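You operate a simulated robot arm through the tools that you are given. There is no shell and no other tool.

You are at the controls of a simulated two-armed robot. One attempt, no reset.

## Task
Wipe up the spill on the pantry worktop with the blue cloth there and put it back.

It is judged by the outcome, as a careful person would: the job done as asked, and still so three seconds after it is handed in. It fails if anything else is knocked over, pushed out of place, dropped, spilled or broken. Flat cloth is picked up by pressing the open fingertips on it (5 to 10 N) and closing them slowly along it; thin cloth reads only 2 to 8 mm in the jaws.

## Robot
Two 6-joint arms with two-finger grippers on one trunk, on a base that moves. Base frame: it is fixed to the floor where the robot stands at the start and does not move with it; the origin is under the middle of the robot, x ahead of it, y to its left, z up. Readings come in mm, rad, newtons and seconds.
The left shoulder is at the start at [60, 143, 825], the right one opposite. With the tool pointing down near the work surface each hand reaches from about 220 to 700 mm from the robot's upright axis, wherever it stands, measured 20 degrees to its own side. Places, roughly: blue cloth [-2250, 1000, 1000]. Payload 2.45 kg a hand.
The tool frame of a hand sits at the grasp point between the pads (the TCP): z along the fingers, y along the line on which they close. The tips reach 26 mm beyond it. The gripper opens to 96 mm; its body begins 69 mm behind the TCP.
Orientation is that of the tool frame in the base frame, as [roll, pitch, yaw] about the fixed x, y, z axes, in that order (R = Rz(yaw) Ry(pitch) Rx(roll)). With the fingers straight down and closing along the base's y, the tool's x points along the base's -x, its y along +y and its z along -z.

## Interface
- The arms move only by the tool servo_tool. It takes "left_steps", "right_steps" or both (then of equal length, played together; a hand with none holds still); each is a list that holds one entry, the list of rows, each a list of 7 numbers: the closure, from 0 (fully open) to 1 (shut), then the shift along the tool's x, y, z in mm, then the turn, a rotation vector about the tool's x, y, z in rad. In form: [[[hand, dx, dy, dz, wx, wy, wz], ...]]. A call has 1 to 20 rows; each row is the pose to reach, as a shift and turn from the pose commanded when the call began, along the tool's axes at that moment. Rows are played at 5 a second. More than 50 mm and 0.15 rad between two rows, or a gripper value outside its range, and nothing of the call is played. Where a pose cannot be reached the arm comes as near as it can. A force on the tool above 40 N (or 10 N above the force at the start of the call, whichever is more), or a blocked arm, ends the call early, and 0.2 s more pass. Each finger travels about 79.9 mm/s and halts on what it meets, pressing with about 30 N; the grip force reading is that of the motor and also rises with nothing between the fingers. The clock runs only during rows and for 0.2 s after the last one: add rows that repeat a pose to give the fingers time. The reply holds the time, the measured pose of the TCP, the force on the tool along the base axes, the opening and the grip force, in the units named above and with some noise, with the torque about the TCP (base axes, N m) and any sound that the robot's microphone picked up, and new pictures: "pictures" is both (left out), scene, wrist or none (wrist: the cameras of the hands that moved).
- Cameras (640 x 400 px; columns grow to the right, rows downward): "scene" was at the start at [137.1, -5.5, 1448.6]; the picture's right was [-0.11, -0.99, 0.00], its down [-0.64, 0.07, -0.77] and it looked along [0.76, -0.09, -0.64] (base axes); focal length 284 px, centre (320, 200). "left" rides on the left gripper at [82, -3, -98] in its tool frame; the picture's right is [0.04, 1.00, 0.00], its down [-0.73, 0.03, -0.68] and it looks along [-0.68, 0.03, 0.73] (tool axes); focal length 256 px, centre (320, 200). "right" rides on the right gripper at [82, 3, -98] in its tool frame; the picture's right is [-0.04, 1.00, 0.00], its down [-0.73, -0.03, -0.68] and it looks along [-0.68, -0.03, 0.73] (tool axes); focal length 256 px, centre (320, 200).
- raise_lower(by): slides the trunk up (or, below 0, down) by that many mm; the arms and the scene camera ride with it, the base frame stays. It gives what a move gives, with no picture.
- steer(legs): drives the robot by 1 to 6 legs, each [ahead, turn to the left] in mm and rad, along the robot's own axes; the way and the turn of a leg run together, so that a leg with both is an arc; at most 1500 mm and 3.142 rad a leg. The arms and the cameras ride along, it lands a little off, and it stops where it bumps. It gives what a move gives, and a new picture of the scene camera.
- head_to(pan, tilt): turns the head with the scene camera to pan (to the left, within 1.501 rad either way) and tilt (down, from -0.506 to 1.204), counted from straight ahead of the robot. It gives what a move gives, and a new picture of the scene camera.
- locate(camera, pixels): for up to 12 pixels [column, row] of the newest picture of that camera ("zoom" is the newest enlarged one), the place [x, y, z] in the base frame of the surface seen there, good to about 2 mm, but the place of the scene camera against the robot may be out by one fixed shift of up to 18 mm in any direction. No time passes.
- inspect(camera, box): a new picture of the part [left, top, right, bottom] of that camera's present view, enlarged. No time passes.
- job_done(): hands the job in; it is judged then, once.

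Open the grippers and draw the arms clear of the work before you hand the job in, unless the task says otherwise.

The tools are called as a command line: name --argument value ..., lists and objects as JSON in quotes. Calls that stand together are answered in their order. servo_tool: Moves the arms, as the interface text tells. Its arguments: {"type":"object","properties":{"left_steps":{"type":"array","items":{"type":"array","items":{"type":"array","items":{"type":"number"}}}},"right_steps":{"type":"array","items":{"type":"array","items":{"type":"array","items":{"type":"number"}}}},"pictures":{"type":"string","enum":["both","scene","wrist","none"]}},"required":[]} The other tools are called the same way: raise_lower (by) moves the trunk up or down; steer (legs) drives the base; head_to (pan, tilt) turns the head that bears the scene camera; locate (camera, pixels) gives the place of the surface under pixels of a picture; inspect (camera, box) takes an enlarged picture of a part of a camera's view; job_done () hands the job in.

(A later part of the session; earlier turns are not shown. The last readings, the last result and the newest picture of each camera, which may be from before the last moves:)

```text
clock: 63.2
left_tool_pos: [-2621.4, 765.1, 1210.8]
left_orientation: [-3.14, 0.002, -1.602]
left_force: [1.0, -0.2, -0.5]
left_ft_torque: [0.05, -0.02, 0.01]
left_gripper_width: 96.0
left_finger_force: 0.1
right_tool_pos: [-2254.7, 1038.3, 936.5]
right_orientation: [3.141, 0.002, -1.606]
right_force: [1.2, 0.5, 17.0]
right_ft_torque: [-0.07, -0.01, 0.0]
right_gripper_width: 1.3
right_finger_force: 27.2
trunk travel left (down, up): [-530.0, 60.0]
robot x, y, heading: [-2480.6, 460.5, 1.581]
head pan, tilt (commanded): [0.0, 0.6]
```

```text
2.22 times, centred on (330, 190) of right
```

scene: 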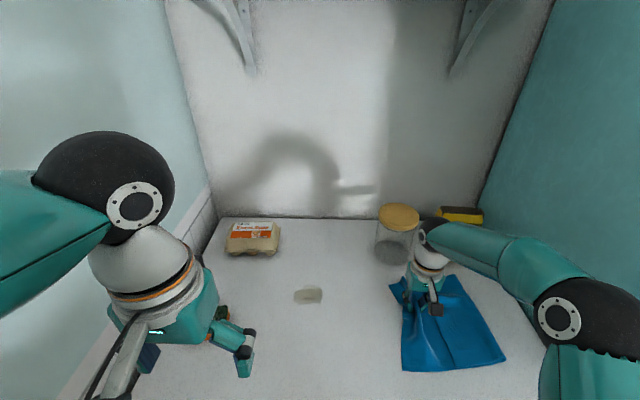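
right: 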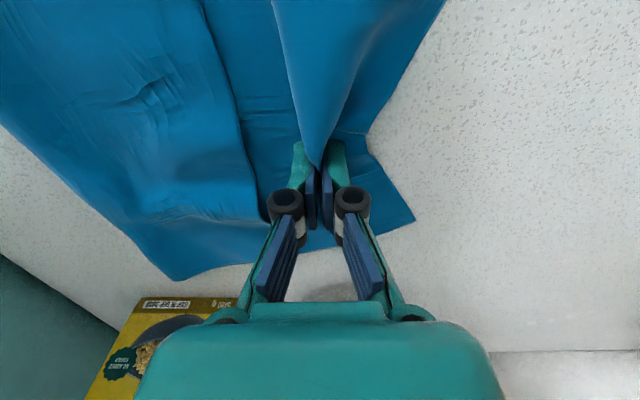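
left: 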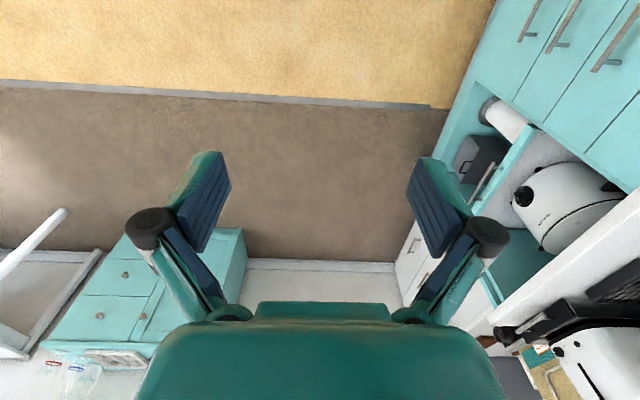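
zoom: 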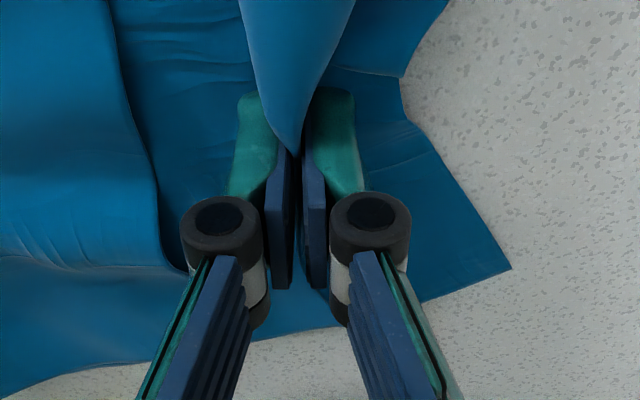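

The ridge seems caught only at the front of the pads. I lift gently 40 mm to test the hold.

servo_tool --right_steps '[[[1, 0, 0, -8, 0, 0, 0], [1, 0, 0, -16, 0, 0, 0], [1, 0, 0, -24, 0, 0, 0], [1, 0, 0, -32, 0, 0, 0], [1, 0, 0, -40, 0, 0, 0], [1, 0, 0, -40, 0, 0, 0]]]' --pictures "both"

```text
clock: 64.6
left_tool_pos: [-2621.1, 768.2, 1211.3]
left_orientation: [-3.141, 0.0, -1.603]
left_force: [-0.7, 1.0, 1.0]
left_ft_torque: [-0.02, -0.02, 0.03]
left_gripper_width: 96.2
left_finger_force: 0.0
right_tool_pos: [-2254.5, 1038.3, 974.9]
right_orientation: [-3.14, 0.0, -1.604]
right_force: [-1.1, -0.4, 1.6]
right_ft_torque: [0.08, 0.0, 0.01]
right_gripper_width: 1.2
right_finger_force: 31.0
trunk travel left (down, up): [-530.0, 60.0]
robot x, y, heading: [-2486.2, 460.1, 1.58]
head pan, tilt (commanded): [0.0, 0.6]
```

scene: 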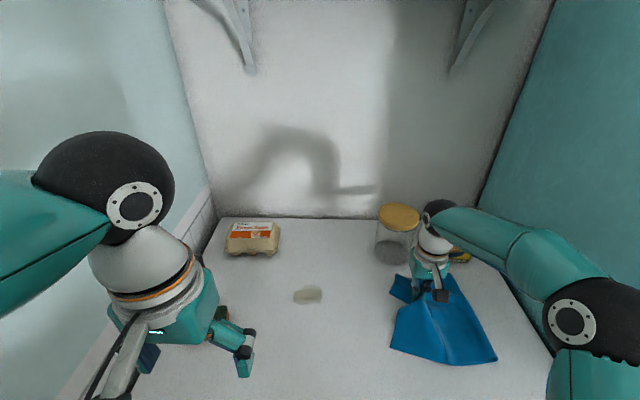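
right: 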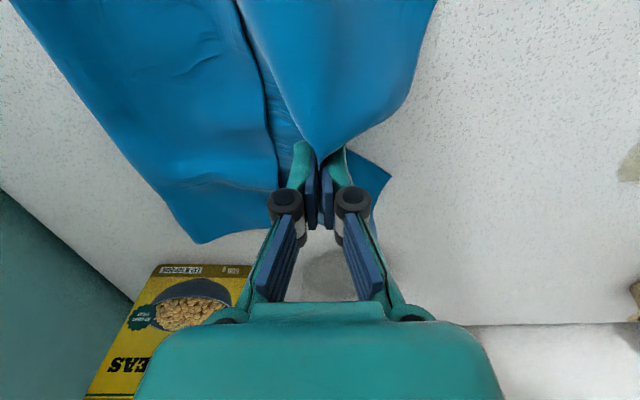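

The cloth rises with the fingers, so it is held. I zoom in to check how well it is held and how the cloth hangs.

inspect --camera "right" --box '[200, 80, 460, 280]'

inspect --camera "scene" --box '[280, 190, 520, 380]'

```text
2.00 times, centred on (330, 180) of right
```

zoom: 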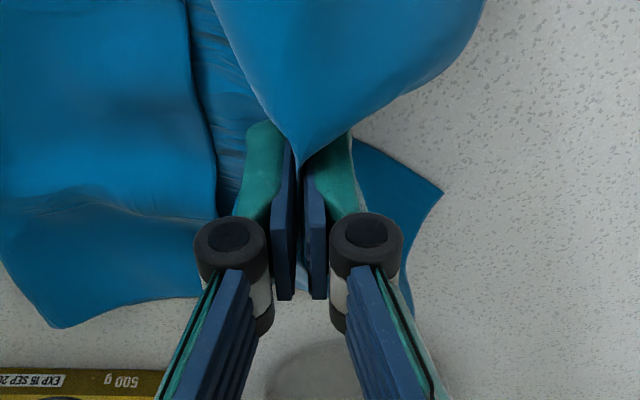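

```text
2.11 times, centred on (400, 285) of scene
```

zoom: 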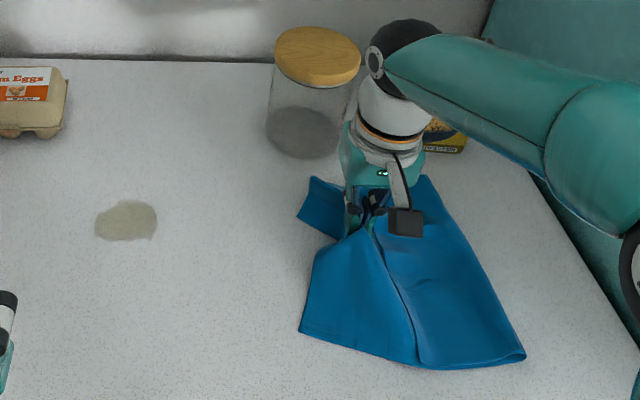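

The hold is good with the cloth draped from the tips. I carry it low (tips about 25 mm above the top) leftward to the spill at (-2520, 1075).

servo_tool --right_steps '[[[1, -1, 20, 4, 0, 0, 0], [1, -2, 40, 8, 0, 0, 0], [1, -4, 60, 12, 0, 0, 0], [1, -6, 80, 15, 0, 0, 0], [1, -8, 100, 15, 0, 0, 0], [1, -10, 120, 15, 0, 0, 0], [1, -13, 140, 15, 0, 0, 0], [1, -16, 160, 15, 0, 0, 0], [1, -19, 180, 15, 0, 0, 0], [1, -22, 200, 15, 0, 0, 0], [1, -24, 220, 15, 0, 0, 0], [1, -26, 240, 15, 0, 0, 0], [1, -27.7, 255, 15, 0, 0, 0], [1, -27.7, 266.6, 15, 0, 0, 0], [1, -27.7, 266.6, 15, 0, 0, 0]]]' --pictures "both"

```text
clock: 67.8
left_tool_pos: [-2620.8, 767.0, 1210.7]
left_orientation: [-3.141, 0.0, -1.602]
left_force: [-0.1, 0.2, -0.1]
left_ft_torque: [-0.03, -0.01, -0.01]
left_gripper_width: 95.8
left_finger_force: 0.0
right_tool_pos: [-2521.1, 1076.7, 959.5]
right_orientation: [3.139, -0.001, -1.605]
right_force: [0.4, 0.8, 2.7]
right_ft_torque: [-0.03, 0.01, 0.01]
right_gripper_width: 2.7
right_finger_force: 35.3
trunk travel left (down, up): [-530.0, 60.0]
robot x, y, heading: [-2482.7, 458.6, 1.58]
head pan, tilt (commanded): [0.0, 0.6]
```

scene: 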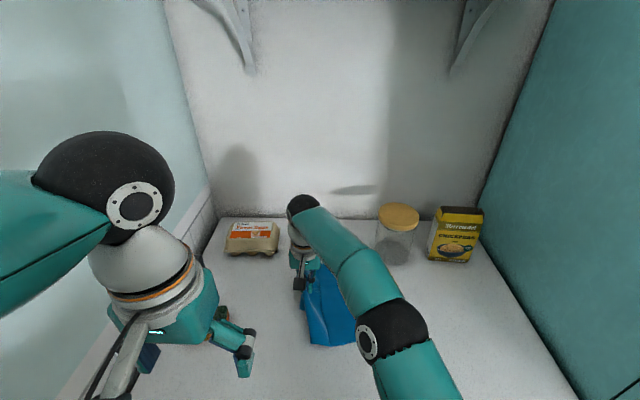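
right: 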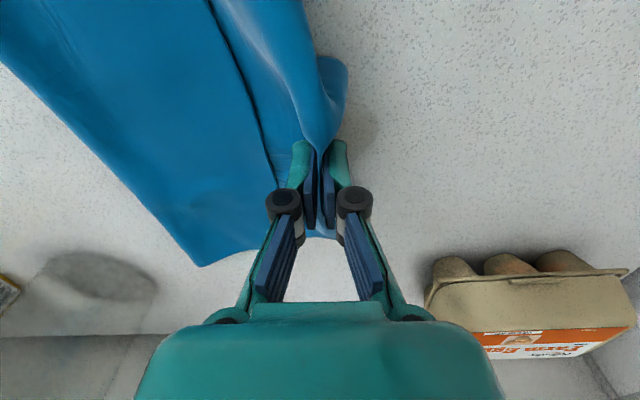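

The cloth is still held (2.7 mm) and the tips are over the spill. I lower toward the surface, checking the force.

servo_tool --right_steps '[[[1, 0, 0, 6, 0, 0, 0], [1, 0, 0, 12, 0, 0, 0], [1, 0, 0, 17, 0, 0, 0], [1, 0, 0, 20, 0, 0, 0], [1, 0, 0, 20, 0, 0, 0]]]' --pictures "wrist"

```text
clock: 69.0
left_tool_pos: [-2620.2, 767.0, 1210.0]
left_orientation: [3.141, 0.0, -1.602]
left_force: [0.4, -1.0, 0.8]
left_ft_torque: [0.01, 0.0, 0.01]
left_gripper_width: 95.9
left_finger_force: 0.1
right_tool_pos: [-2519.6, 1076.4, 940.0]
right_orientation: [3.139, 0.0, -1.604]
right_force: [0.0, 0.1, -0.2]
right_ft_torque: [0.0, -0.02, 0.01]
right_gripper_width: 1.4
right_finger_force: 27.1
trunk travel left (down, up): [-530.0, 60.0]
robot x, y, heading: [-2482.4, 459.6, 1.579]
head pan, tilt (commanded): [0.0, 0.6]
```

right: 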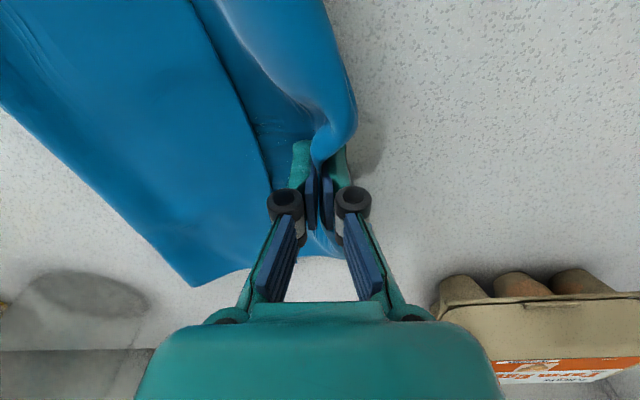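

No contact yet at z=940; I go down 4 mm more in small steps.

servo_tool --right_steps '[[[1, 0, 0, 1, 0, 0, 0], [1, 0, 0, 2, 0, 0, 0], [1, 0, 0, 3, 0, 0, 0], [1, 0, 0, 4, 0, 0, 0], [1, 0, 0, 4, 0, 0, 0]]]' --pictures "none"

```text
clock: 70.2
left_tool_pos: [-2620.6, 765.8, 1209.5]
left_orientation: [-3.141, 0.001, -1.602]
left_force: [-0.3, 0.5, 0.9]
left_ft_torque: [-0.02, 0.0, 0.0]
left_gripper_width: 96.3
left_finger_force: 0.0
right_tool_pos: [-2520.1, 1076.0, 937.6]
right_orientation: [3.14, 0.001, -1.603]
right_force: [2.2, 0.9, 5.7]
right_ft_torque: [0.0, 0.03, -0.01]
right_gripper_width: 4.2
right_finger_force: 26.7
trunk travel left (down, up): [-530.0, 60.0]
robot x, y, heading: [-2481.4, 462.0, 1.584]
head pan, tilt (commanded): [0.0, 0.6]
```

The press is 5.7 N with cloth beneath. I now wipe in a raster over x -2490…-2565, y 1060…1108.

servo_tool --right_steps '[[[1, 0, 20, 1, 0, 0, 0], [1, 0, 45, 1, 0, 0, 0], [1, 16, 45, 1, 0, 0, 0], [1, 16, 20, 1, 0, 0, 0], [1, 16, -5, 1, 0, 0, 0], [1, 16, -30, 1, 0, 0, 0], [1, 0, -30, 1, 0, 0, 0], [1, 0, -5, 1, 0, 0, 0], [1, 0, 20, 1, 0, 0, 0], [1, 0, 45, 1, 0, 0, 0], [1, -16, 45, 1, 0, 0, 0], [1, -16, 20, 1, 0, 0, 0], [1, -16, -5, 1, 0, 0, 0], [1, -16, -30, 1, 0, 0, 0], [1, -32, -30, 1, 0, 0, 0], [1, -32, -5, 1, 0, 0, 0], [1, -32, 20, 1, 0, 0, 0], [1, -32, 45, 1, 0, 0, 0]]]' --pictures "both"

```text
clock: 74.0
left_tool_pos: [-2621.1, 763.5, 1211.0]
left_orientation: [-3.141, 0.005, -1.601]
left_force: [-0.5, 0.8, -0.3]
left_ft_torque: [-0.03, -0.02, 0.02]
left_gripper_width: 96.1
left_finger_force: 0.0
right_tool_pos: [-2544.4, 1082.5, 937.4]
right_orientation: [3.134, 0.009, -1.605]
right_force: [1.5, 2.5, 26.8]
right_ft_torque: [-0.12, -0.91, 0.02]
right_gripper_width: 4.0
right_finger_force: 36.0
right hand out of reach, approached as far as the arm can: row 2, 10, 11, 12, 14, 16, 17, 18
trunk travel left (down, up): [-530.0, 60.0]
robot x, y, heading: [-2484.6, 461.0, 1.574]
head pan, tilt (commanded): [0.0, 0.6]
```

scene: 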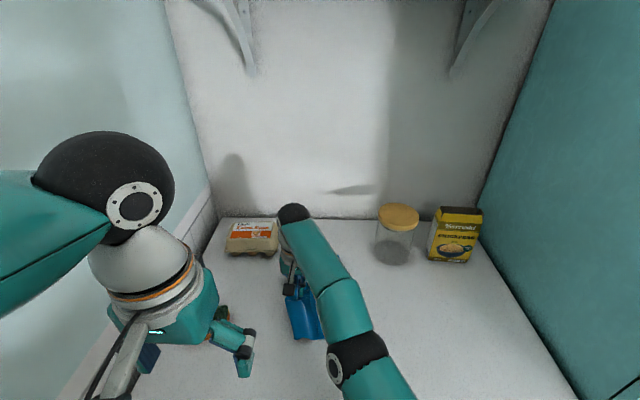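
right: 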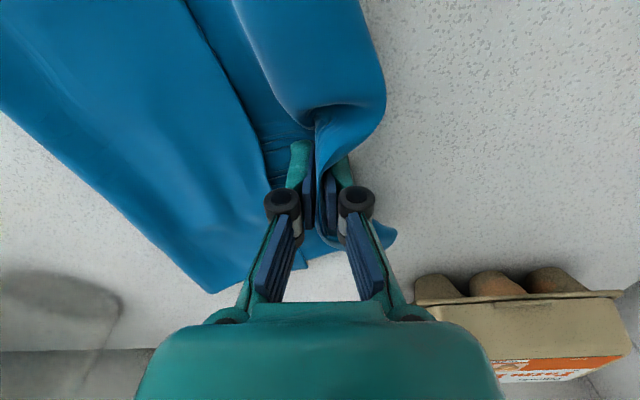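

Several left-hand rows were out of reach and the press rose to 26.8 N. I ease up and draw the hand back a little, then look at the surface.

servo_tool --right_steps '[[[1, 0, 0, -6, 0, 0, 0], [1, 10, 0, -15, 0, 0, 0], [1, 30, 0, -25, 0, 0, 0], [1, 50, 0, -30, 0, 0, 0], [1, 60, 0, -30, 0, 0, 0], [1, 60, 0, -30, 0, 0, 0]]]' --pictures "both"

```text
clock: 75.4
left_tool_pos: [-2620.8, 767.1, 1209.0]
left_orientation: [-3.141, -0.001, -1.601]
left_force: [0.2, -0.8, -0.2]
left_ft_torque: [0.01, -0.02, 0.01]
left_gripper_width: 95.9
left_finger_force: 0.1
right_tool_pos: [-2549.1, 1023.3, 960.7]
right_orientation: [3.141, -0.001, -1.603]
right_force: [-0.3, 0.0, 3.3]
right_ft_torque: [0.02, 0.13, 0.02]
right_gripper_width: 1.5
right_finger_force: 31.9
trunk travel left (down, up): [-530.0, 60.0]
robot x, y, heading: [-2480.8, 463.5, 1.58]
head pan, tilt (commanded): [0.0, 0.6]
```

scene: 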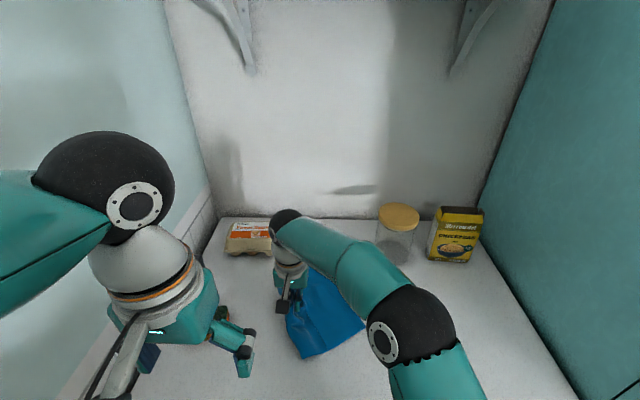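
right: 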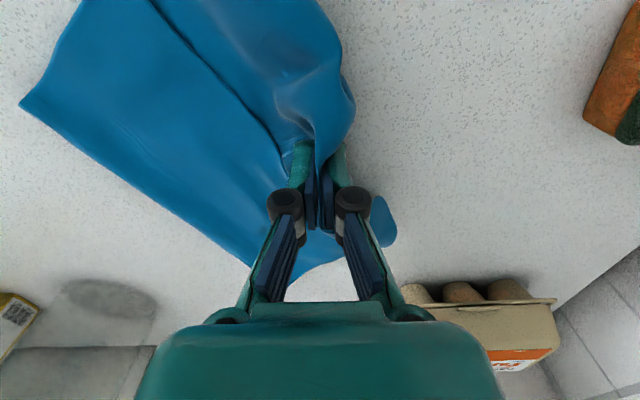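

The hand is drawn back to y≈1023, still holding the cloth. I drive the base 50 mm closer to gain reach at the spill.

steer --legs '[[50, 0]]'

```text
clock: 76.3
left_tool_pos: [-2621.2, 822.2, 1210.1]
left_orientation: [3.141, -0.002, -1.602]
left_force: [-0.4, 1.2, -0.3]
left_ft_torque: [-0.05, 0.0, -0.01]
left_gripper_width: 96.0
left_finger_force: 0.0
right_tool_pos: [-2548.4, 1077.0, 959.8]
right_orientation: [-3.141, -0.004, -1.604]
right_force: [-0.1, 0.9, -1.2]
right_ft_torque: [-0.08, -0.01, 0.03]
right_gripper_width: 3.8
right_finger_force: 26.1
trunk travel left (down, up): [-530.0, 60.0]
robot x, y, heading: [-2483.2, 513.1, 1.577]
head pan, tilt (commanded): [0.0, 0.6]
```

scene: 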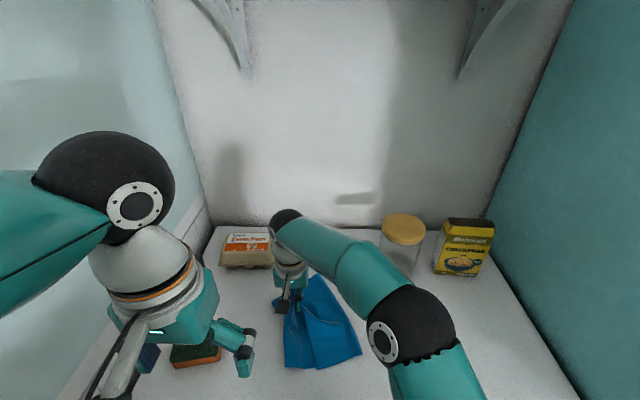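

The base moved to y≈513. I lower the cloth to the surface again at (-2548, 1077).

servo_tool --right_steps '[[[1, 0, 0, 8, 0, 0, 0], [1, 0, 0, 15, 0, 0, 0], [1, 0, 0, 20, 0, 0, 0], [1, 0, 0, 22, 0, 0, 0], [1, 0, 0, 23, 0, 0, 0], [1, 0, 0, 23, 0, 0, 0]]]' --pictures "none"

```text
clock: 77.7
left_tool_pos: [-2620.5, 817.6, 1210.4]
left_orientation: [3.141, 0.0, -1.603]
left_force: [0.0, 0.9, 0.2]
left_ft_torque: [0.01, 0.0, -0.01]
left_gripper_width: 96.0
left_finger_force: 0.1
right_tool_pos: [-2548.5, 1074.8, 939.7]
right_orientation: [3.14, 0.0, -1.605]
right_force: [0.4, -0.2, 1.4]
right_ft_torque: [0.02, -0.02, 0.03]
right_gripper_width: 4.5
right_finger_force: 27.0
trunk travel left (down, up): [-530.0, 60.0]
robot x, y, heading: [-2479.2, 509.6, 1.576]
head pan, tilt (commanded): [0.0, 0.6]
```

Light contact (1.4 N). I press 2.5 mm more and wipe a raster over x -2485…-2572, y 1055…1112.

servo_tool --right_steps '[[[1, 0, 0, 2.5, 0, 0, 0], [1, 0, 23, 2.5, 0, 0, 0], [1, 18, 23, 2.5, 0, 0, 0], [1, 18, 0, 2.5, 0, 0, 0], [1, 18, -22, 2.5, 0, 0, 0], [1, 18, -44, 2.5, 0, 0, 0], [1, 18, -64, 2.5, 0, 0, 0], [1, 2, -64, 2.5, 0, 0, 0], [1, 2, -42, 2.5, 0, 0, 0], [1, 2, -20, 2.5, 0, 0, 0], [1, 2, 2, 2.5, 0, 0, 0], [1, 2, 23, 2.5, 0, 0, 0], [1, -14, 23, 2.5, 0, 0, 0], [1, -14, 0, 2.5, 0, 0, 0], [1, -14, -22, 2.5, 0, 0, 0], [1, -14, -44, 2.5, 0, 0, 0], [1, -14, -64, 2.5, 0, 0, 0]]]' --pictures "both"

```text
clock: 81.3
left_tool_pos: [-2619.9, 818.4, 1210.0]
left_orientation: [-3.14, -0.001, -1.603]
left_force: [0.4, -0.2, 0.9]
left_ft_torque: [0.03, 0.05, 0.02]
left_gripper_width: 96.1
left_finger_force: 0.0
right_tool_pos: [-2482.5, 1085.2, 937.5]
right_orientation: [-3.14, 0.0, -1.604]
right_force: [0.5, 0.2, 7.7]
right_ft_torque: [0.1, -0.03, -0.04]
right_gripper_width: 1.3
right_finger_force: 26.5
trunk travel left (down, up): [-530.0, 60.0]
robot x, y, heading: [-2482.2, 510.4, 1.577]
head pan, tilt (commanded): [0.0, 0.6]
```

scene: 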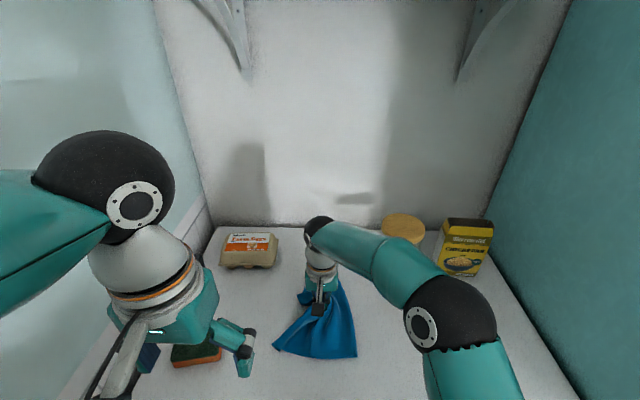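
right: 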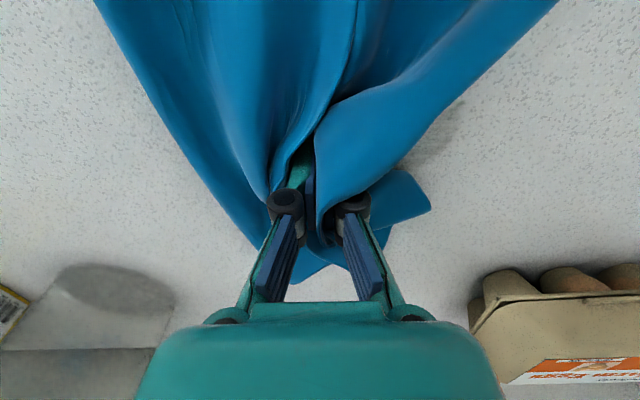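

The hand is at the right end of the strokes; a darker patch shows at (440, 135) in the wrist view. I zoom in to see whether it is shadow or spill.

inspect --camera "right" --box '[340, 60, 560, 260]'

inspect --camera "scene" --box '[220, 220, 400, 370]'

```text
2.00 times, centred on (450, 160) of right
```

zoom: 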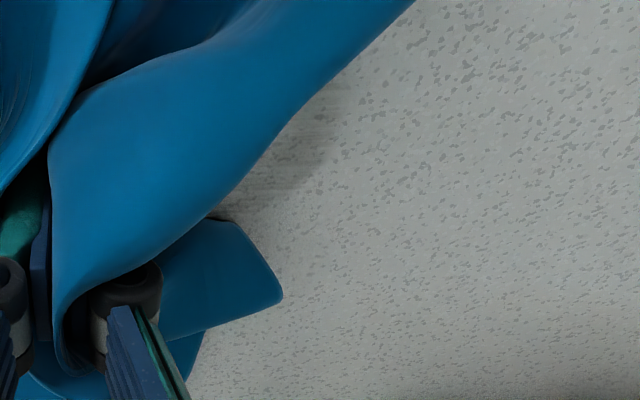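

```text
2.67 times, centred on (310, 295) of scene
```

zoom: 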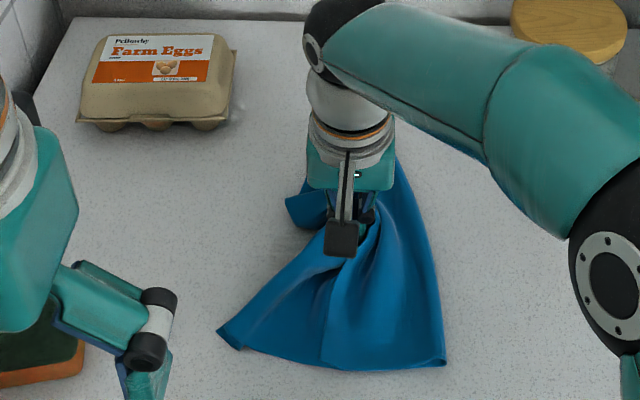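

It may be just shadow. I add two more strips at y≈1098 and 1112 to cover the far part of the spill, then will look.

servo_tool --right_steps '[[[1, -12, 0, 0, 0, 0, 0], [1, -12, 22, 0, 0, 0, 0], [1, -12, 44, 0, 0, 0, 0], [1, -12, 66, 0, 0, 0, 0], [1, -12, 88, 0, 0, 0, 0], [1, -26, 88, 0, 0, 0, 0], [1, -26, 66, 0, 0, 0, 0], [1, -26, 44, 0, 0, 0, 0], [1, -26, 22, 0, 0, 0, 0], [1, -26, 0, 0, 0, 0, 0], [1, 0, 10, 0, 0, 0, 0], [1, 0, 30, 0, 0, 0, 0], [1, 0, 50, 0, 0, 0, 0], [1, 0, 70, 0, 0, 0, 0], [1, 12, 88, 0, 0, 0, 0], [1, 28, 70, 0, 0, 0, 0], [1, 28, 50, 0, 0, 0, 0], [1, 28, 25, 0, 0, 0, 0], [1, 28, 0, 0, 0, 0, 0], [1, 28, -20, 0, 0, 0, 0]]]' --pictures "wrist"

```text
clock: 85.5
left_tool_pos: [-2621.3, 818.8, 1210.8]
left_orientation: [3.141, 0.001, -1.601]
left_force: [-1.0, -0.2, -0.3]
left_ft_torque: [0.01, 0.0, -0.04]
left_gripper_width: 95.8
left_finger_force: 0.2
right_tool_pos: [-2464.0, 1057.7, 937.8]
right_orientation: [3.141, -0.001, -1.604]
right_force: [-0.8, 0.0, 1.5]
right_ft_torque: [-0.05, -0.08, -0.03]
right_gripper_width: 3.4
right_finger_force: 34.6
trunk travel left (down, up): [-530.0, 60.0]
robot x, y, heading: [-2485.9, 511.4, 1.581]
head pan, tilt (commanded): [0.0, 0.6]
```

right: 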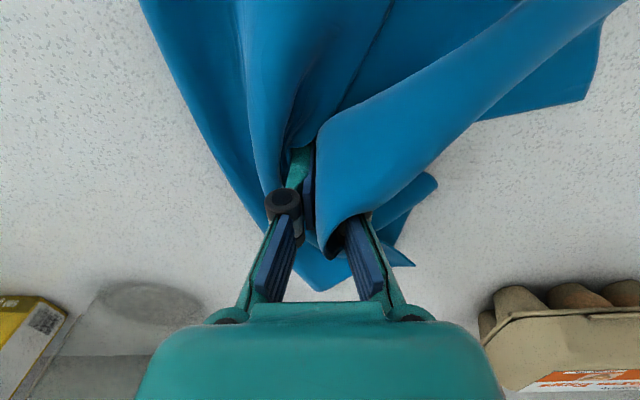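

The surface right of the cloth (470, 170) looks clean, but the spot itself is covered. I lift slightly and move the cloth right, toward its home, to uncover the spill area.

servo_tool --right_steps '[[[1, 0, -5, -12, 0, 0, 0], [1, 0, -20, -24, 0, 0, 0], [1, 0, -40, -36, 0, 0, 0], [1, 5, -60, -40, 0, 0, 0], [1, 10, -80, -40, 0, 0, 0], [1, 10, -100, -40, 0, 0, 0], [1, 10, -120, -40, 0, 0, 0], [1, 10, -140, -40, 0, 0, 0], [1, 10, -140, -40, 0, 0, 0]]]' --pictures "both"

```text
clock: 87.5
left_tool_pos: [-2622.5, 817.4, 1209.5]
left_orientation: [-3.142, 0.001, -1.602]
left_force: [-0.4, -1.0, 0.2]
left_ft_torque: [-0.02, -0.01, 0.02]
left_gripper_width: 95.9
left_finger_force: 0.0
right_tool_pos: [-2325.4, 1043.2, 977.0]
right_orientation: [3.141, -0.001, -1.603]
right_force: [-0.2, 0.0, -0.2]
right_ft_torque: [-0.03, -0.08, -0.01]
right_gripper_width: 4.7
right_finger_force: 29.0
trunk travel left (down, up): [-530.0, 60.0]
robot x, y, heading: [-2482.5, 513.7, 1.584]
head pan, tilt (commanded): [0.0, 0.6]
```

scene: 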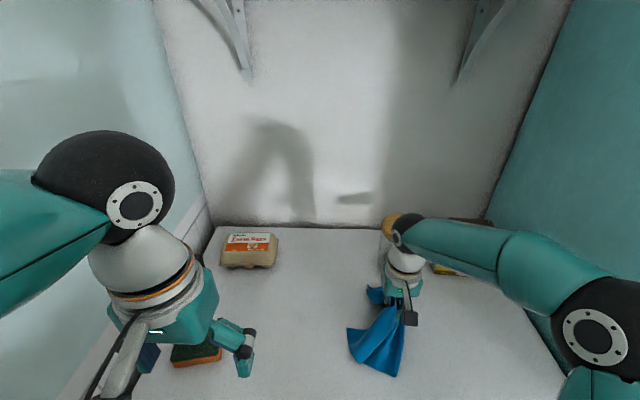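
right: 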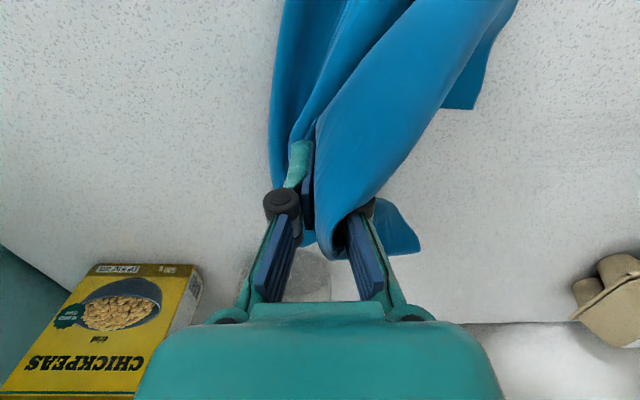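

The spill area (around (300, 295) in the scene view) is now uncovered and seems clean. I zoom in to make sure.

inspect --camera "scene" --box '[220, 230, 400, 350]'

inspect --camera "right" --box '[420, 80, 640, 240]'

```text
3.33 times, centred on (310, 290) of scene
```

zoom: 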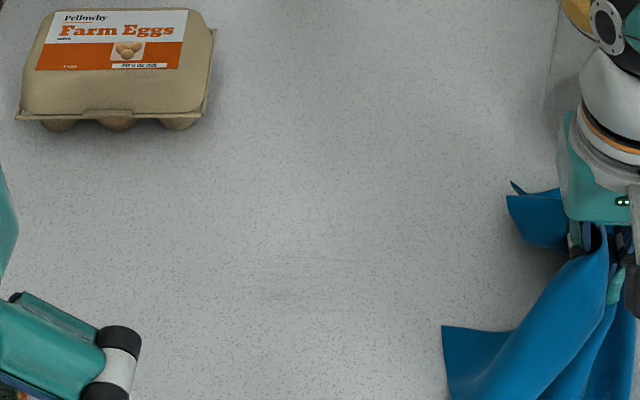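

```text
2.50 times, centred on (530, 160) of right
```

zoom: 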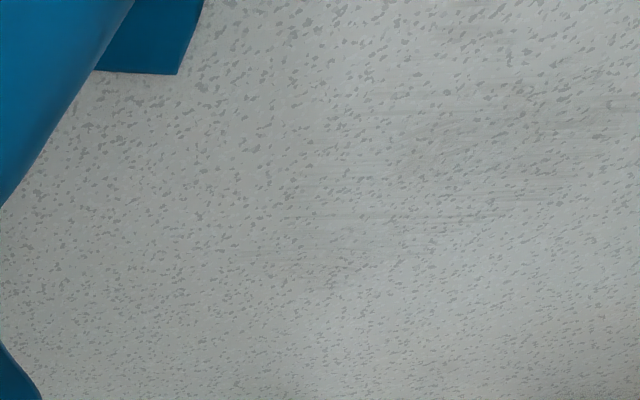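

There are very faint streaks near (310, 317) in the scene picture and (530, 125) in the wrist view. I locate them to compare with the spill's place.

locate --camera "right" --pixels '[[530, 145], [590, 120], [560, 160], [600, 145], [575, 175], [620, 110]]'

locate --camera "scene" --pixels '[[310, 317], [300, 295], [290, 317], [330, 317], [310, 300]]'

inspect --camera "right" --box '[500, 90, 640, 200]'

inspect --camera "scene" --box '[260, 270, 360, 340]'

```text
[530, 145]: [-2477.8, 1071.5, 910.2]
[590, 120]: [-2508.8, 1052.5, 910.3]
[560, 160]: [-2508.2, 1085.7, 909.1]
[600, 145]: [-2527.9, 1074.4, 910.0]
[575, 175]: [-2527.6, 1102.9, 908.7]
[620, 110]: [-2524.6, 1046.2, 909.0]
```

```text
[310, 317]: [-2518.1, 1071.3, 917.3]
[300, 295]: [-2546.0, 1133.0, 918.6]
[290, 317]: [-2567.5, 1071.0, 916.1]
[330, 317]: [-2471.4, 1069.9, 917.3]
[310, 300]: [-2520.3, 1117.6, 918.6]
```

```text
3.64 times, centred on (570, 145) of right
```

zoom: 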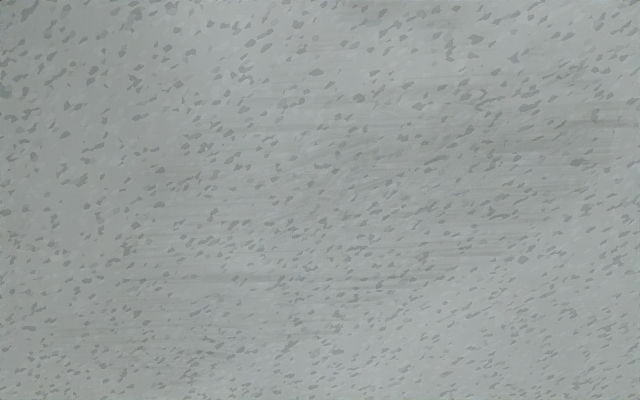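

```text
5.71 times, centred on (310, 305) of scene
```

zoom: 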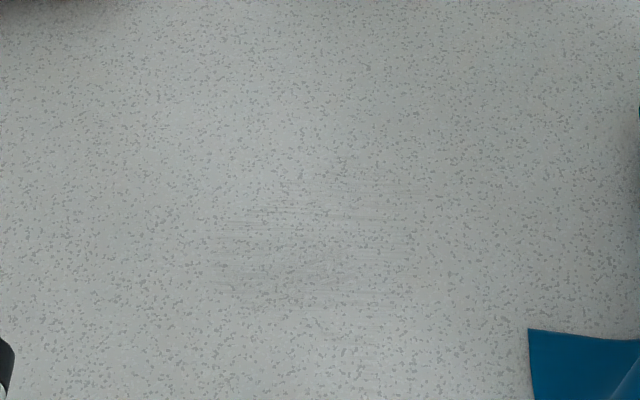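

A very faint streaky film remains over x -2550…-2480, y 1050…1100. I go back with the cloth and wipe it again more thoroughly, at a steadier press.

servo_tool --right_steps '[[[1, -2, 20, 4, 0, 0, 0], [1, -4, 45, 8, 0, 0, 0], [1, -8, 70, 12, 0, 0, 0], [1, -10, 95, 16, 0, 0, 0], [1, -13, 120, 20, 0, 0, 0], [1, -16, 145, 24, 0, 0, 0], [1, -16.4, 165.7, 28, 0, 0, 0], [1, -16.4, 165.7, 34, 0, 0, 0], [1, -16.4, 165.7, 38, 0, 0, 0], [1, -16.4, 165.7, 38, 0, 0, 0]]]' --pictures "wrist"

```text
clock: 89.7
left_tool_pos: [-2620.4, 818.6, 1209.8]
left_orientation: [3.141, -0.001, -1.602]
left_force: [1.2, -0.1, -0.3]
left_ft_torque: [-0.01, -0.01, 0.0]
left_gripper_width: 95.8
left_finger_force: 0.1
right_tool_pos: [-2489.7, 1063.9, 939.1]
right_orientation: [3.141, 0.002, -1.605]
right_force: [-0.7, 0.4, 0.0]
right_ft_torque: [0.01, 0.04, 0.03]
right_gripper_width: 2.0
right_finger_force: 26.4
trunk travel left (down, up): [-530.0, 60.0]
robot x, y, heading: [-2481.9, 511.1, 1.578]
head pan, tilt (commanded): [0.0, 0.6]
```

right: 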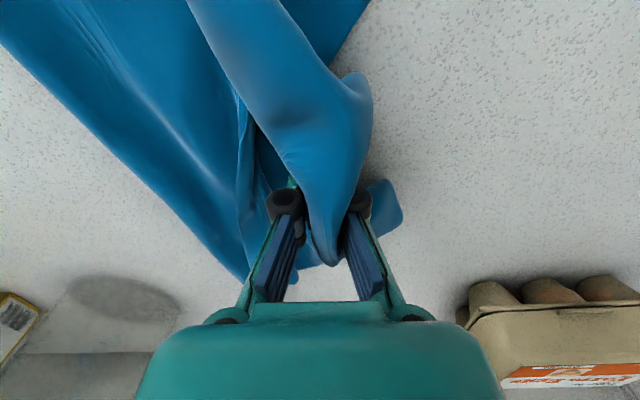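

No contact yet; I lower 3.5 mm more.

servo_tool --right_steps '[[[1, 0, 0, 1.5, 0, 0, 0], [1, 0, 0, 3, 0, 0, 0], [1, 0, 0, 4, 0, 0, 0], [1, 0, 0, 4, 0, 0, 0]]]' --pictures "none"

```text
clock: 90.7
left_tool_pos: [-2620.3, 817.8, 1211.4]
left_orientation: [-3.14, 0.0, -1.603]
left_force: [-0.4, 0.2, 1.2]
left_ft_torque: [0.0, 0.0, 0.02]
left_gripper_width: 96.2
left_finger_force: 0.0
right_tool_pos: [-2490.8, 1064.6, 935.5]
right_orientation: [3.141, 0.003, -1.604]
right_force: [2.3, 0.3, 10.1]
right_ft_torque: [0.0, 0.13, 0.01]
right_gripper_width: 2.6
right_finger_force: 27.5
trunk travel left (down, up): [-530.0, 60.0]
robot x, y, heading: [-2483.9, 513.2, 1.581]
head pan, tilt (commanded): [0.0, 0.6]
```

The press is 10 N. I wipe close-spaced strips, y 1045 to 1077, x -2475…-2571.

servo_tool --right_steps '[[[1, 20, -15, 0, 0, 0, 0], [1, 20, 17, 0, 0, 0, 0], [1, 20, 49, 0, 0, 0, 0], [1, 20, 80, 0, 0, 0, 0], [1, 12, 80, 0, 0, 0, 0], [1, 12, 49, 0, 0, 0, 0], [1, 12, 17, 0, 0, 0, 0], [1, 12, -15, 0, 0, 0, 0], [1, 4, -15, 0, 0, 0, 0], [1, 4, 17, 0, 0, 0, 0], [1, 4, 49, 0, 0, 0, 0], [1, 4, 80, 0, 0, 0, 0], [1, -4, 80, 0, 0, 0, 0], [1, -4, 49, 0, 0, 0, 0], [1, -4, 17, 0, 0, 0, 0], [1, -4, -15, 0, 0, 0, 0], [1, -12, -15, 0, 0, 0, 0], [1, -12, 17, 0, 0, 0, 0], [1, -12, 49, 0, 0, 0, 0], [1, -12, 80, 0, 0, 0, 0]]]' --pictures "wrist"

```text
clock: 94.9
left_tool_pos: [-2620.7, 818.7, 1210.3]
left_orientation: [-3.141, 0.002, -1.603]
left_force: [-0.4, 0.2, -0.3]
left_ft_torque: [0.04, 0.01, 0.01]
left_gripper_width: 96.1
left_finger_force: 0.0
right_tool_pos: [-2570.2, 1077.1, 934.6]
right_orientation: [3.14, 0.0, -1.602]
right_force: [1.0, 0.3, 12.5]
right_ft_torque: [-0.04, -0.64, -0.02]
right_gripper_width: 3.8
right_finger_force: 33.8
trunk travel left (down, up): [-530.0, 60.0]
robot x, y, heading: [-2487.4, 513.8, 1.579]
head pan, tilt (commanded): [0.0, 0.6]
```

right: 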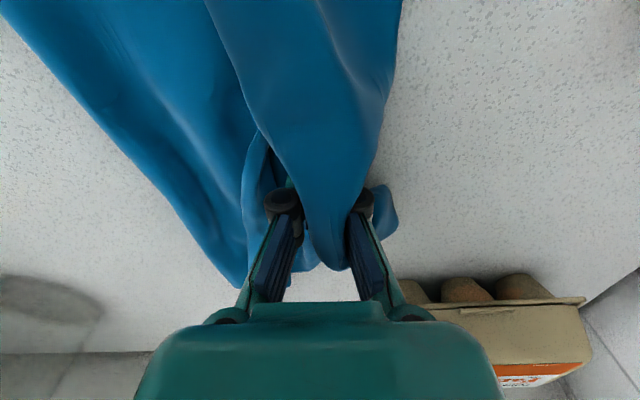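

Steady 12 N. I go on with strips y 1085 to 1109.

servo_tool --right_steps '[[[1, -8, 0, 0, 0, 0, 0], [1, -8, -32, 0, 0, 0, 0], [1, -8, -64, 0, 0, 0, 0], [1, -8, -95, 0, 0, 0, 0], [1, -16, -95, 0, 0, 0, 0], [1, -16, -64, 0, 0, 0, 0], [1, -16, -32, 0, 0, 0, 0], [1, -16, 0, 0, 0, 0, 0], [1, -24, 0, 0, 0, 0, 0], [1, -24, -32, 0, 0, 0, 0], [1, -24, -64, 0, 0, 0, 0], [1, -24, -95, 0, 0, 0, 0], [1, -32, -95, 0, 0, 0, 0], [1, -32, -64, 0, 0, 0, 0], [1, -32, -32, 0, 0, 0, 0], [1, -32, 0, 0, 0, 0, 0], [1, -10, 0, 0, 0, 0, 0], [1, 15, 0, 0, 0, 0, 0], [1, 30, 0, 0, 0, 0, 0]]]' --pictures "wrist"

```text
clock: 98.9
left_tool_pos: [-2620.1, 816.3, 1211.1]
left_orientation: [-3.141, 0.002, -1.602]
left_force: [-0.3, 0.0, 0.8]
left_ft_torque: [0.03, 0.04, 0.03]
left_gripper_width: 96.2
left_finger_force: 0.2
right_tool_pos: [-2569.6, 1048.5, 935.9]
right_orientation: [3.137, 0.005, -1.605]
right_force: [-3.6, 2.2, 25.2]
right_ft_torque: [0.11, 0.49, 0.04]
right_gripper_width: 1.9
right_finger_force: 30.7
trunk travel left (down, up): [-530.0, 60.0]
robot x, y, heading: [-2480.5, 515.1, 1.575]
head pan, tilt (commanded): [0.0, 0.6]
```

right: 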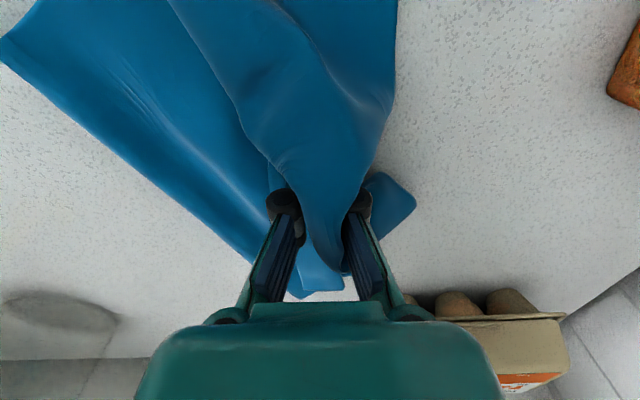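

The press rose to 25 N, so I ease by 2 mm and add strokes across (along y) between x -2560 and -2480.

servo_tool --right_steps '[[[1, 0, -8, -2, 0, 0, 0], [1, -30, -8, -2, 0, 0, 0], [1, -60, -8, -2, 0, 0, 0], [1, -60, -22, -2, 0, 0, 0], [1, -30, -22, -2, 0, 0, 0], [1, 0, -22, -2, 0, 0, 0], [1, 0, -36, -2, 0, 0, 0], [1, -30, -36, -2, 0, 0, 0], [1, -60, -36, -2, 0, 0, 0], [1, -60, -50, -2, 0, 0, 0], [1, -30, -50, -2, 0, 0, 0], [1, 0, -50, -2, 0, 0, 0], [1, 0, -64, -2, 0, 0, 0], [1, -30, -64, -2, 0, 0, 0], [1, -60, -64, -2, 0, 0, 0], [1, -60, -78, -2, 0, 0, 0], [1, -30, -78, -2, 0, 0, 0], [1, 0, -78, -2, 0, 0, 0], [1, 0, -90, -2, 0, 0, 0], [1, -30, -90, -2, 0, 0, 0]]]' --pictures "wrist"

```text
clock: 103.1
left_tool_pos: [-2621.5, 819.6, 1209.5]
left_orientation: [3.141, 0.0, -1.601]
left_force: [-0.7, 0.3, 1.2]
left_ft_torque: [-0.03, -0.01, 0.03]
left_gripper_width: 95.9
left_finger_force: 0.2
right_tool_pos: [-2480.0, 1077.1, 937.1]
right_orientation: [3.141, 0.001, -1.604]
right_force: [0.0, -0.5, 5.5]
right_ft_torque: [-0.04, -0.03, 0.0]
right_gripper_width: 2.1
right_finger_force: 30.9
trunk travel left (down, up): [-530.0, 60.0]
robot x, y, heading: [-2481.6, 509.2, 1.576]
head pan, tilt (commanded): [0.0, 0.6]
```

right: 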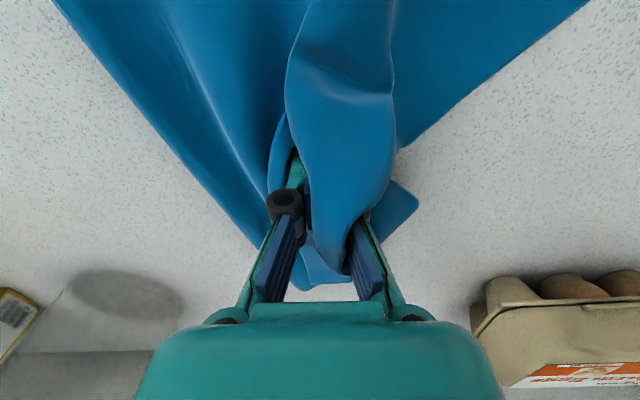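

Now I lift a little and carry the cloth right again to uncover and inspect the spill area.

servo_tool --right_steps '[[[1, 5, -5, -12, 0, 0, 0], [1, 10, -20, -24, 0, 0, 0], [1, 20, -40, -36, 0, 0, 0], [1, 30, -60, -40, 0, 0, 0], [1, 35, -80, -40, 0, 0, 0], [1, 35, -100, -40, 0, 0, 0], [1, 35, -120, -40, 0, 0, 0], [1, 35, -140, -40, 0, 0, 0], [1, 35, -140, -40, 0, 0, 0]]]' --pictures "both"

inspect --camera "scene" --box '[260, 270, 360, 340]'

inspect --camera "right" --box '[480, 90, 640, 210]'

```text
clock: 105.1
left_tool_pos: [-2620.4, 818.3, 1209.7]
left_orientation: [3.142, -0.001, -1.604]
left_force: [0.2, -0.1, 0.2]
left_ft_torque: [0.01, 0.0, 0.0]
left_gripper_width: 96.1
left_finger_force: 0.0
right_tool_pos: [-2341.3, 1038.2, 976.3]
right_orientation: [-3.14, 0.0, -1.603]
right_force: [-0.1, 0.6, -0.2]
right_ft_torque: [-0.04, -0.02, -0.02]
right_gripper_width: 1.6
right_finger_force: 27.2
trunk travel left (down, up): [-530.0, 60.0]
robot x, y, heading: [-2484.1, 512.4, 1.576]
head pan, tilt (commanded): [0.0, 0.6]
```

scene: 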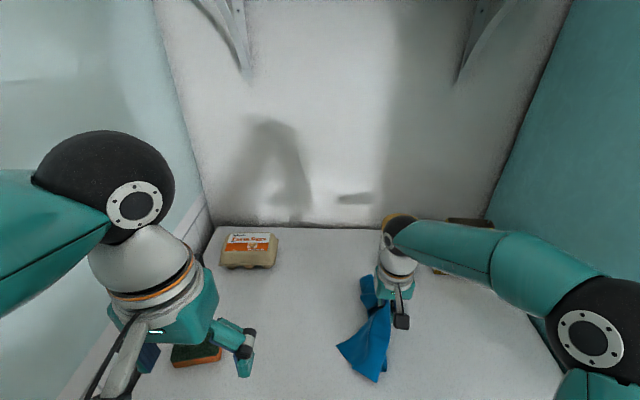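
right: 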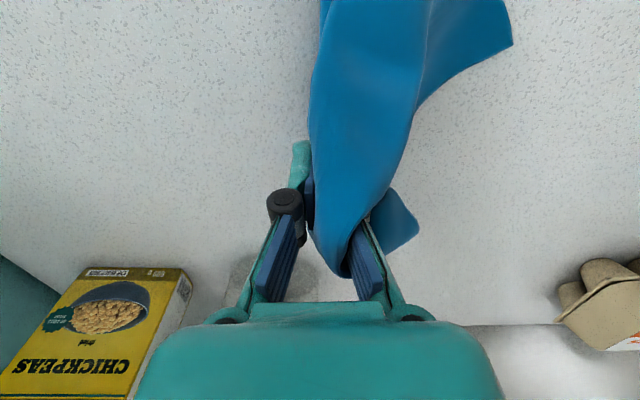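

```text
5.71 times, centred on (310, 305) of scene
```

zoom: 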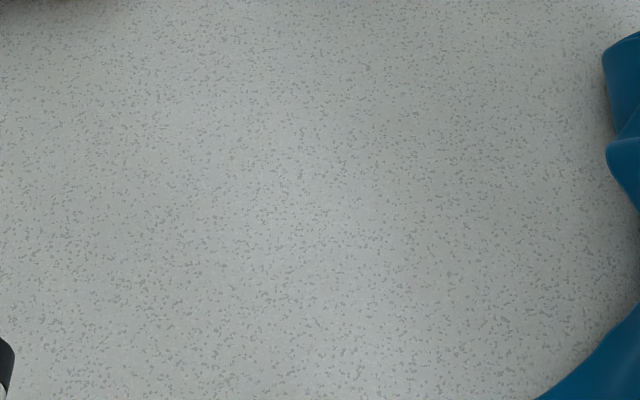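

```text
3.33 times, centred on (560, 150) of right
```

zoom: 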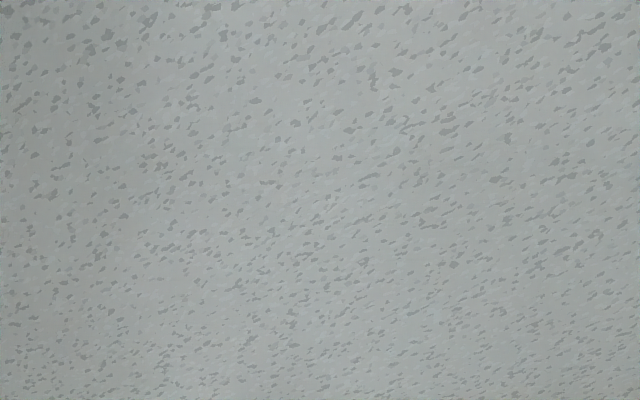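

The zooms show the spill area clean. Now to put the cloth back spread as it lay: I lift it clear (z≈1090) and carry it right to (-2130, 960), so I can lay it down moving left into place.

servo_tool --right_steps '[[[1, 8, 0, -23, 0, 0, 0], [1, 16, 0, -46, 0, 0, 0], [1, 24, 0, -70, 0, 0, 0], [1, 32, 0, -92, 0, 0, 0], [1, 38, -1.3, -114, 0, 0, 0], [1, 42, -25, -114, 0, 0, 0], [1, 46, -50, -114, 0, 0, 0], [1, 50, -75, -114, 0, 0, 0], [1, 54, -100, -114, 0, 0, 0], [1, 58, -125, -114, 0, 0, 0], [1, 62, -150, -114, 0, 0, 0], [1, 66, -175, -114, 0, 0, 0], [1, 70.8, -200, -114, 0, 0, 0], [1, 70.8, -213.5, -114, 0, 0, 0], [1, 70.8, -213.5, -114, 0, 0, 0]]]' --pictures "both"

```text
clock: 108.3
left_tool_pos: [-2621.1, 818.9, 1210.3]
left_orientation: [-3.141, -0.002, -1.604]
left_force: [-0.3, 1.5, 0.0]
left_ft_torque: [0.01, -0.01, -0.03]
left_gripper_width: 96.0
left_finger_force: 0.1
right_tool_pos: [-2129.7, 957.9, 1090.9]
right_orientation: [3.14, 0.001, -1.605]
right_force: [-1.2, -0.3, 0.5]
right_ft_torque: [0.02, 0.02, -0.02]
right_gripper_width: 1.9
right_finger_force: 27.3
trunk travel left (down, up): [-530.0, 60.0]
robot x, y, heading: [-2485.9, 515.8, 1.581]
head pan, tilt (commanded): [0.0, 0.6]
```

scene: 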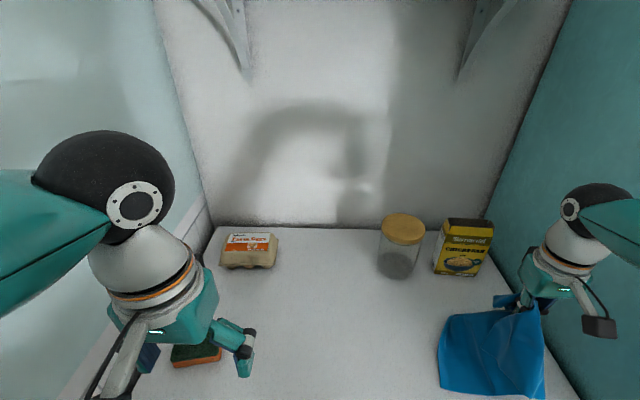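
right: 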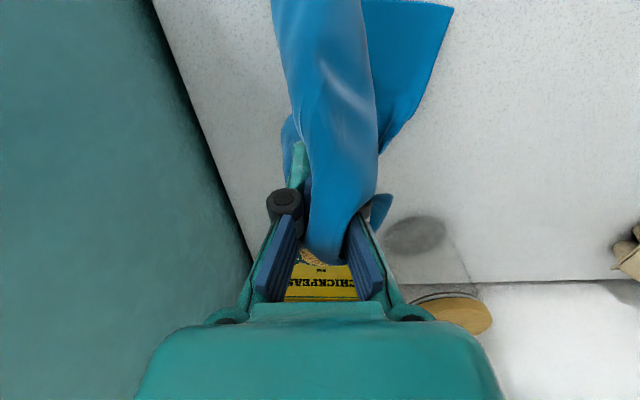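

The cloth hangs from the right hand at (495, 345). I zoom in to see how it hangs before laying it down.

inspect --camera "scene" --box '[400, 220, 640, 400]'

locate --camera "scene" --pixels '[[441, 390], [455, 325], [495, 392], [543, 395], [510, 360], [525, 320], [500, 300], [470, 270], [488, 275]]'

```text
2.22 times, centred on (520, 310) of scene
```

zoom: 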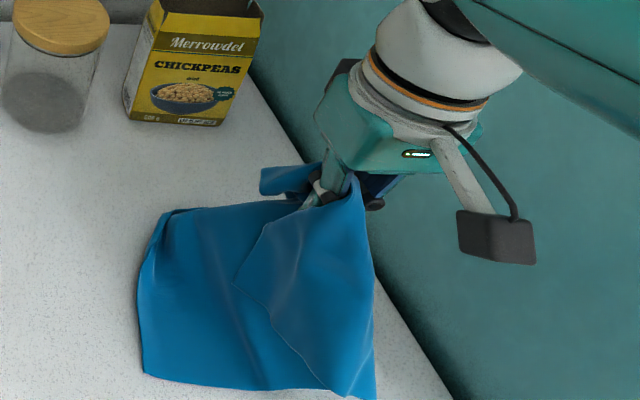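

```text
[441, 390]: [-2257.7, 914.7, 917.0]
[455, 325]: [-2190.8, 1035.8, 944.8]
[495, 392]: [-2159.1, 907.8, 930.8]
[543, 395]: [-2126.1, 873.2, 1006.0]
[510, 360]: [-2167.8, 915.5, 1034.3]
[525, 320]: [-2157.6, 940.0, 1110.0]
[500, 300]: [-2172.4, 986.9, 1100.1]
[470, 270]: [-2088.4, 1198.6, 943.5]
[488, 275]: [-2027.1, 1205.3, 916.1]
```

The cloth trails to the left-front of the hand, with its lower left edge already on the top at (-2258, 915). I lower while moving slightly right and back so it lays out flat to the left, over its old place.

servo_tool --right_steps '[[[1, -5, -2, 15, 0, 0, 0], [1, -10, -4, 30, 0, 0, 0], [1, -15, -6, 45, 0, 0, 0], [1, -20, -8, 60, 0, 0, 0], [1, -25, -10, 75, 0, 0, 0], [1, -30, -12, 90, 0, 0, 0], [1, -35, -14, 105, 0, 0, 0], [1, -40, -16, 120, 0, 0, 0], [1, -44, -18, 135, 0, 0, 0], [1, -47.7, -20.4, 143, 0, 0, 0], [1, -47.7, -20.4, 143, 0, 0, 0]]]' --pictures "both"

inspect --camera "scene" --box '[360, 200, 640, 400]'

```text
clock: 110.7
left_tool_pos: [-2619.9, 818.8, 1210.9]
left_orientation: [-3.141, 0.001, -1.602]
left_force: [0.3, 1.1, 0.6]
left_ft_torque: [0.0, 0.0, -0.01]
left_gripper_width: 95.8
left_finger_force: 0.1
right_tool_pos: [-2108.0, 1005.7, 948.5]
right_orientation: [-3.141, -0.001, -1.603]
right_force: [0.3, -0.5, 1.1]
right_ft_torque: [0.0, -0.02, 0.02]
right_gripper_width: 1.5
right_finger_force: 28.1
trunk travel left (down, up): [-530.0, 60.0]
robot x, y, heading: [-2484.3, 514.5, 1.582]
head pan, tilt (commanded): [0.0, 0.6]
```

scene: 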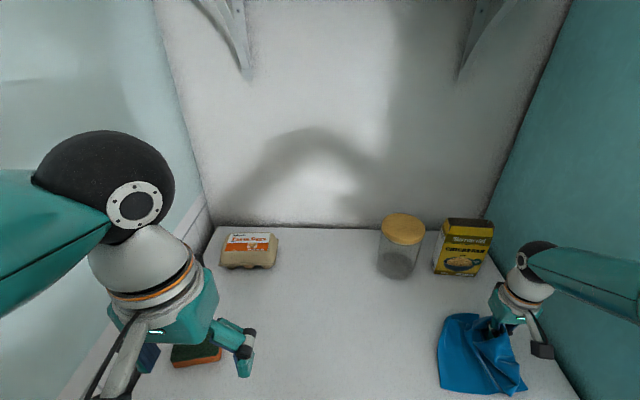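
right: 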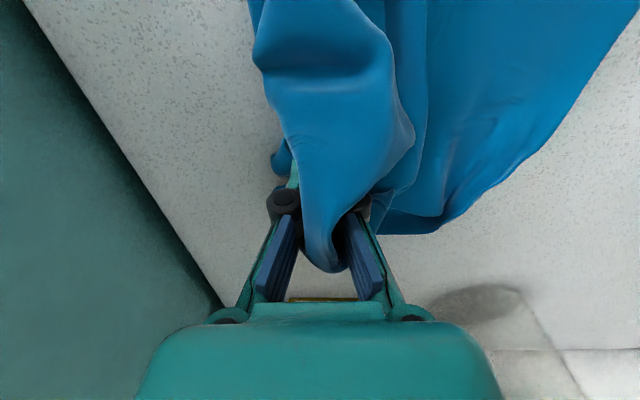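

```text
2.00 times, centred on (500, 300) of scene
```

zoom: 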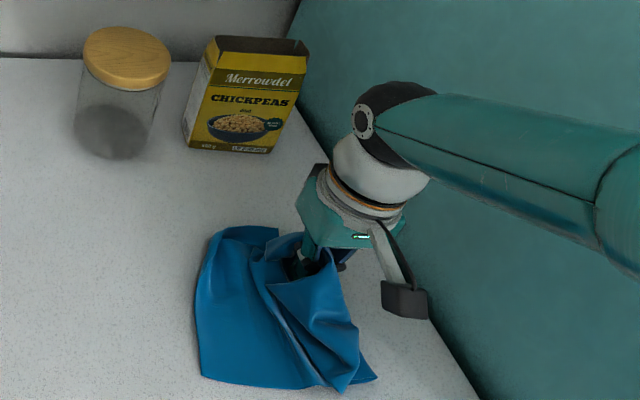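

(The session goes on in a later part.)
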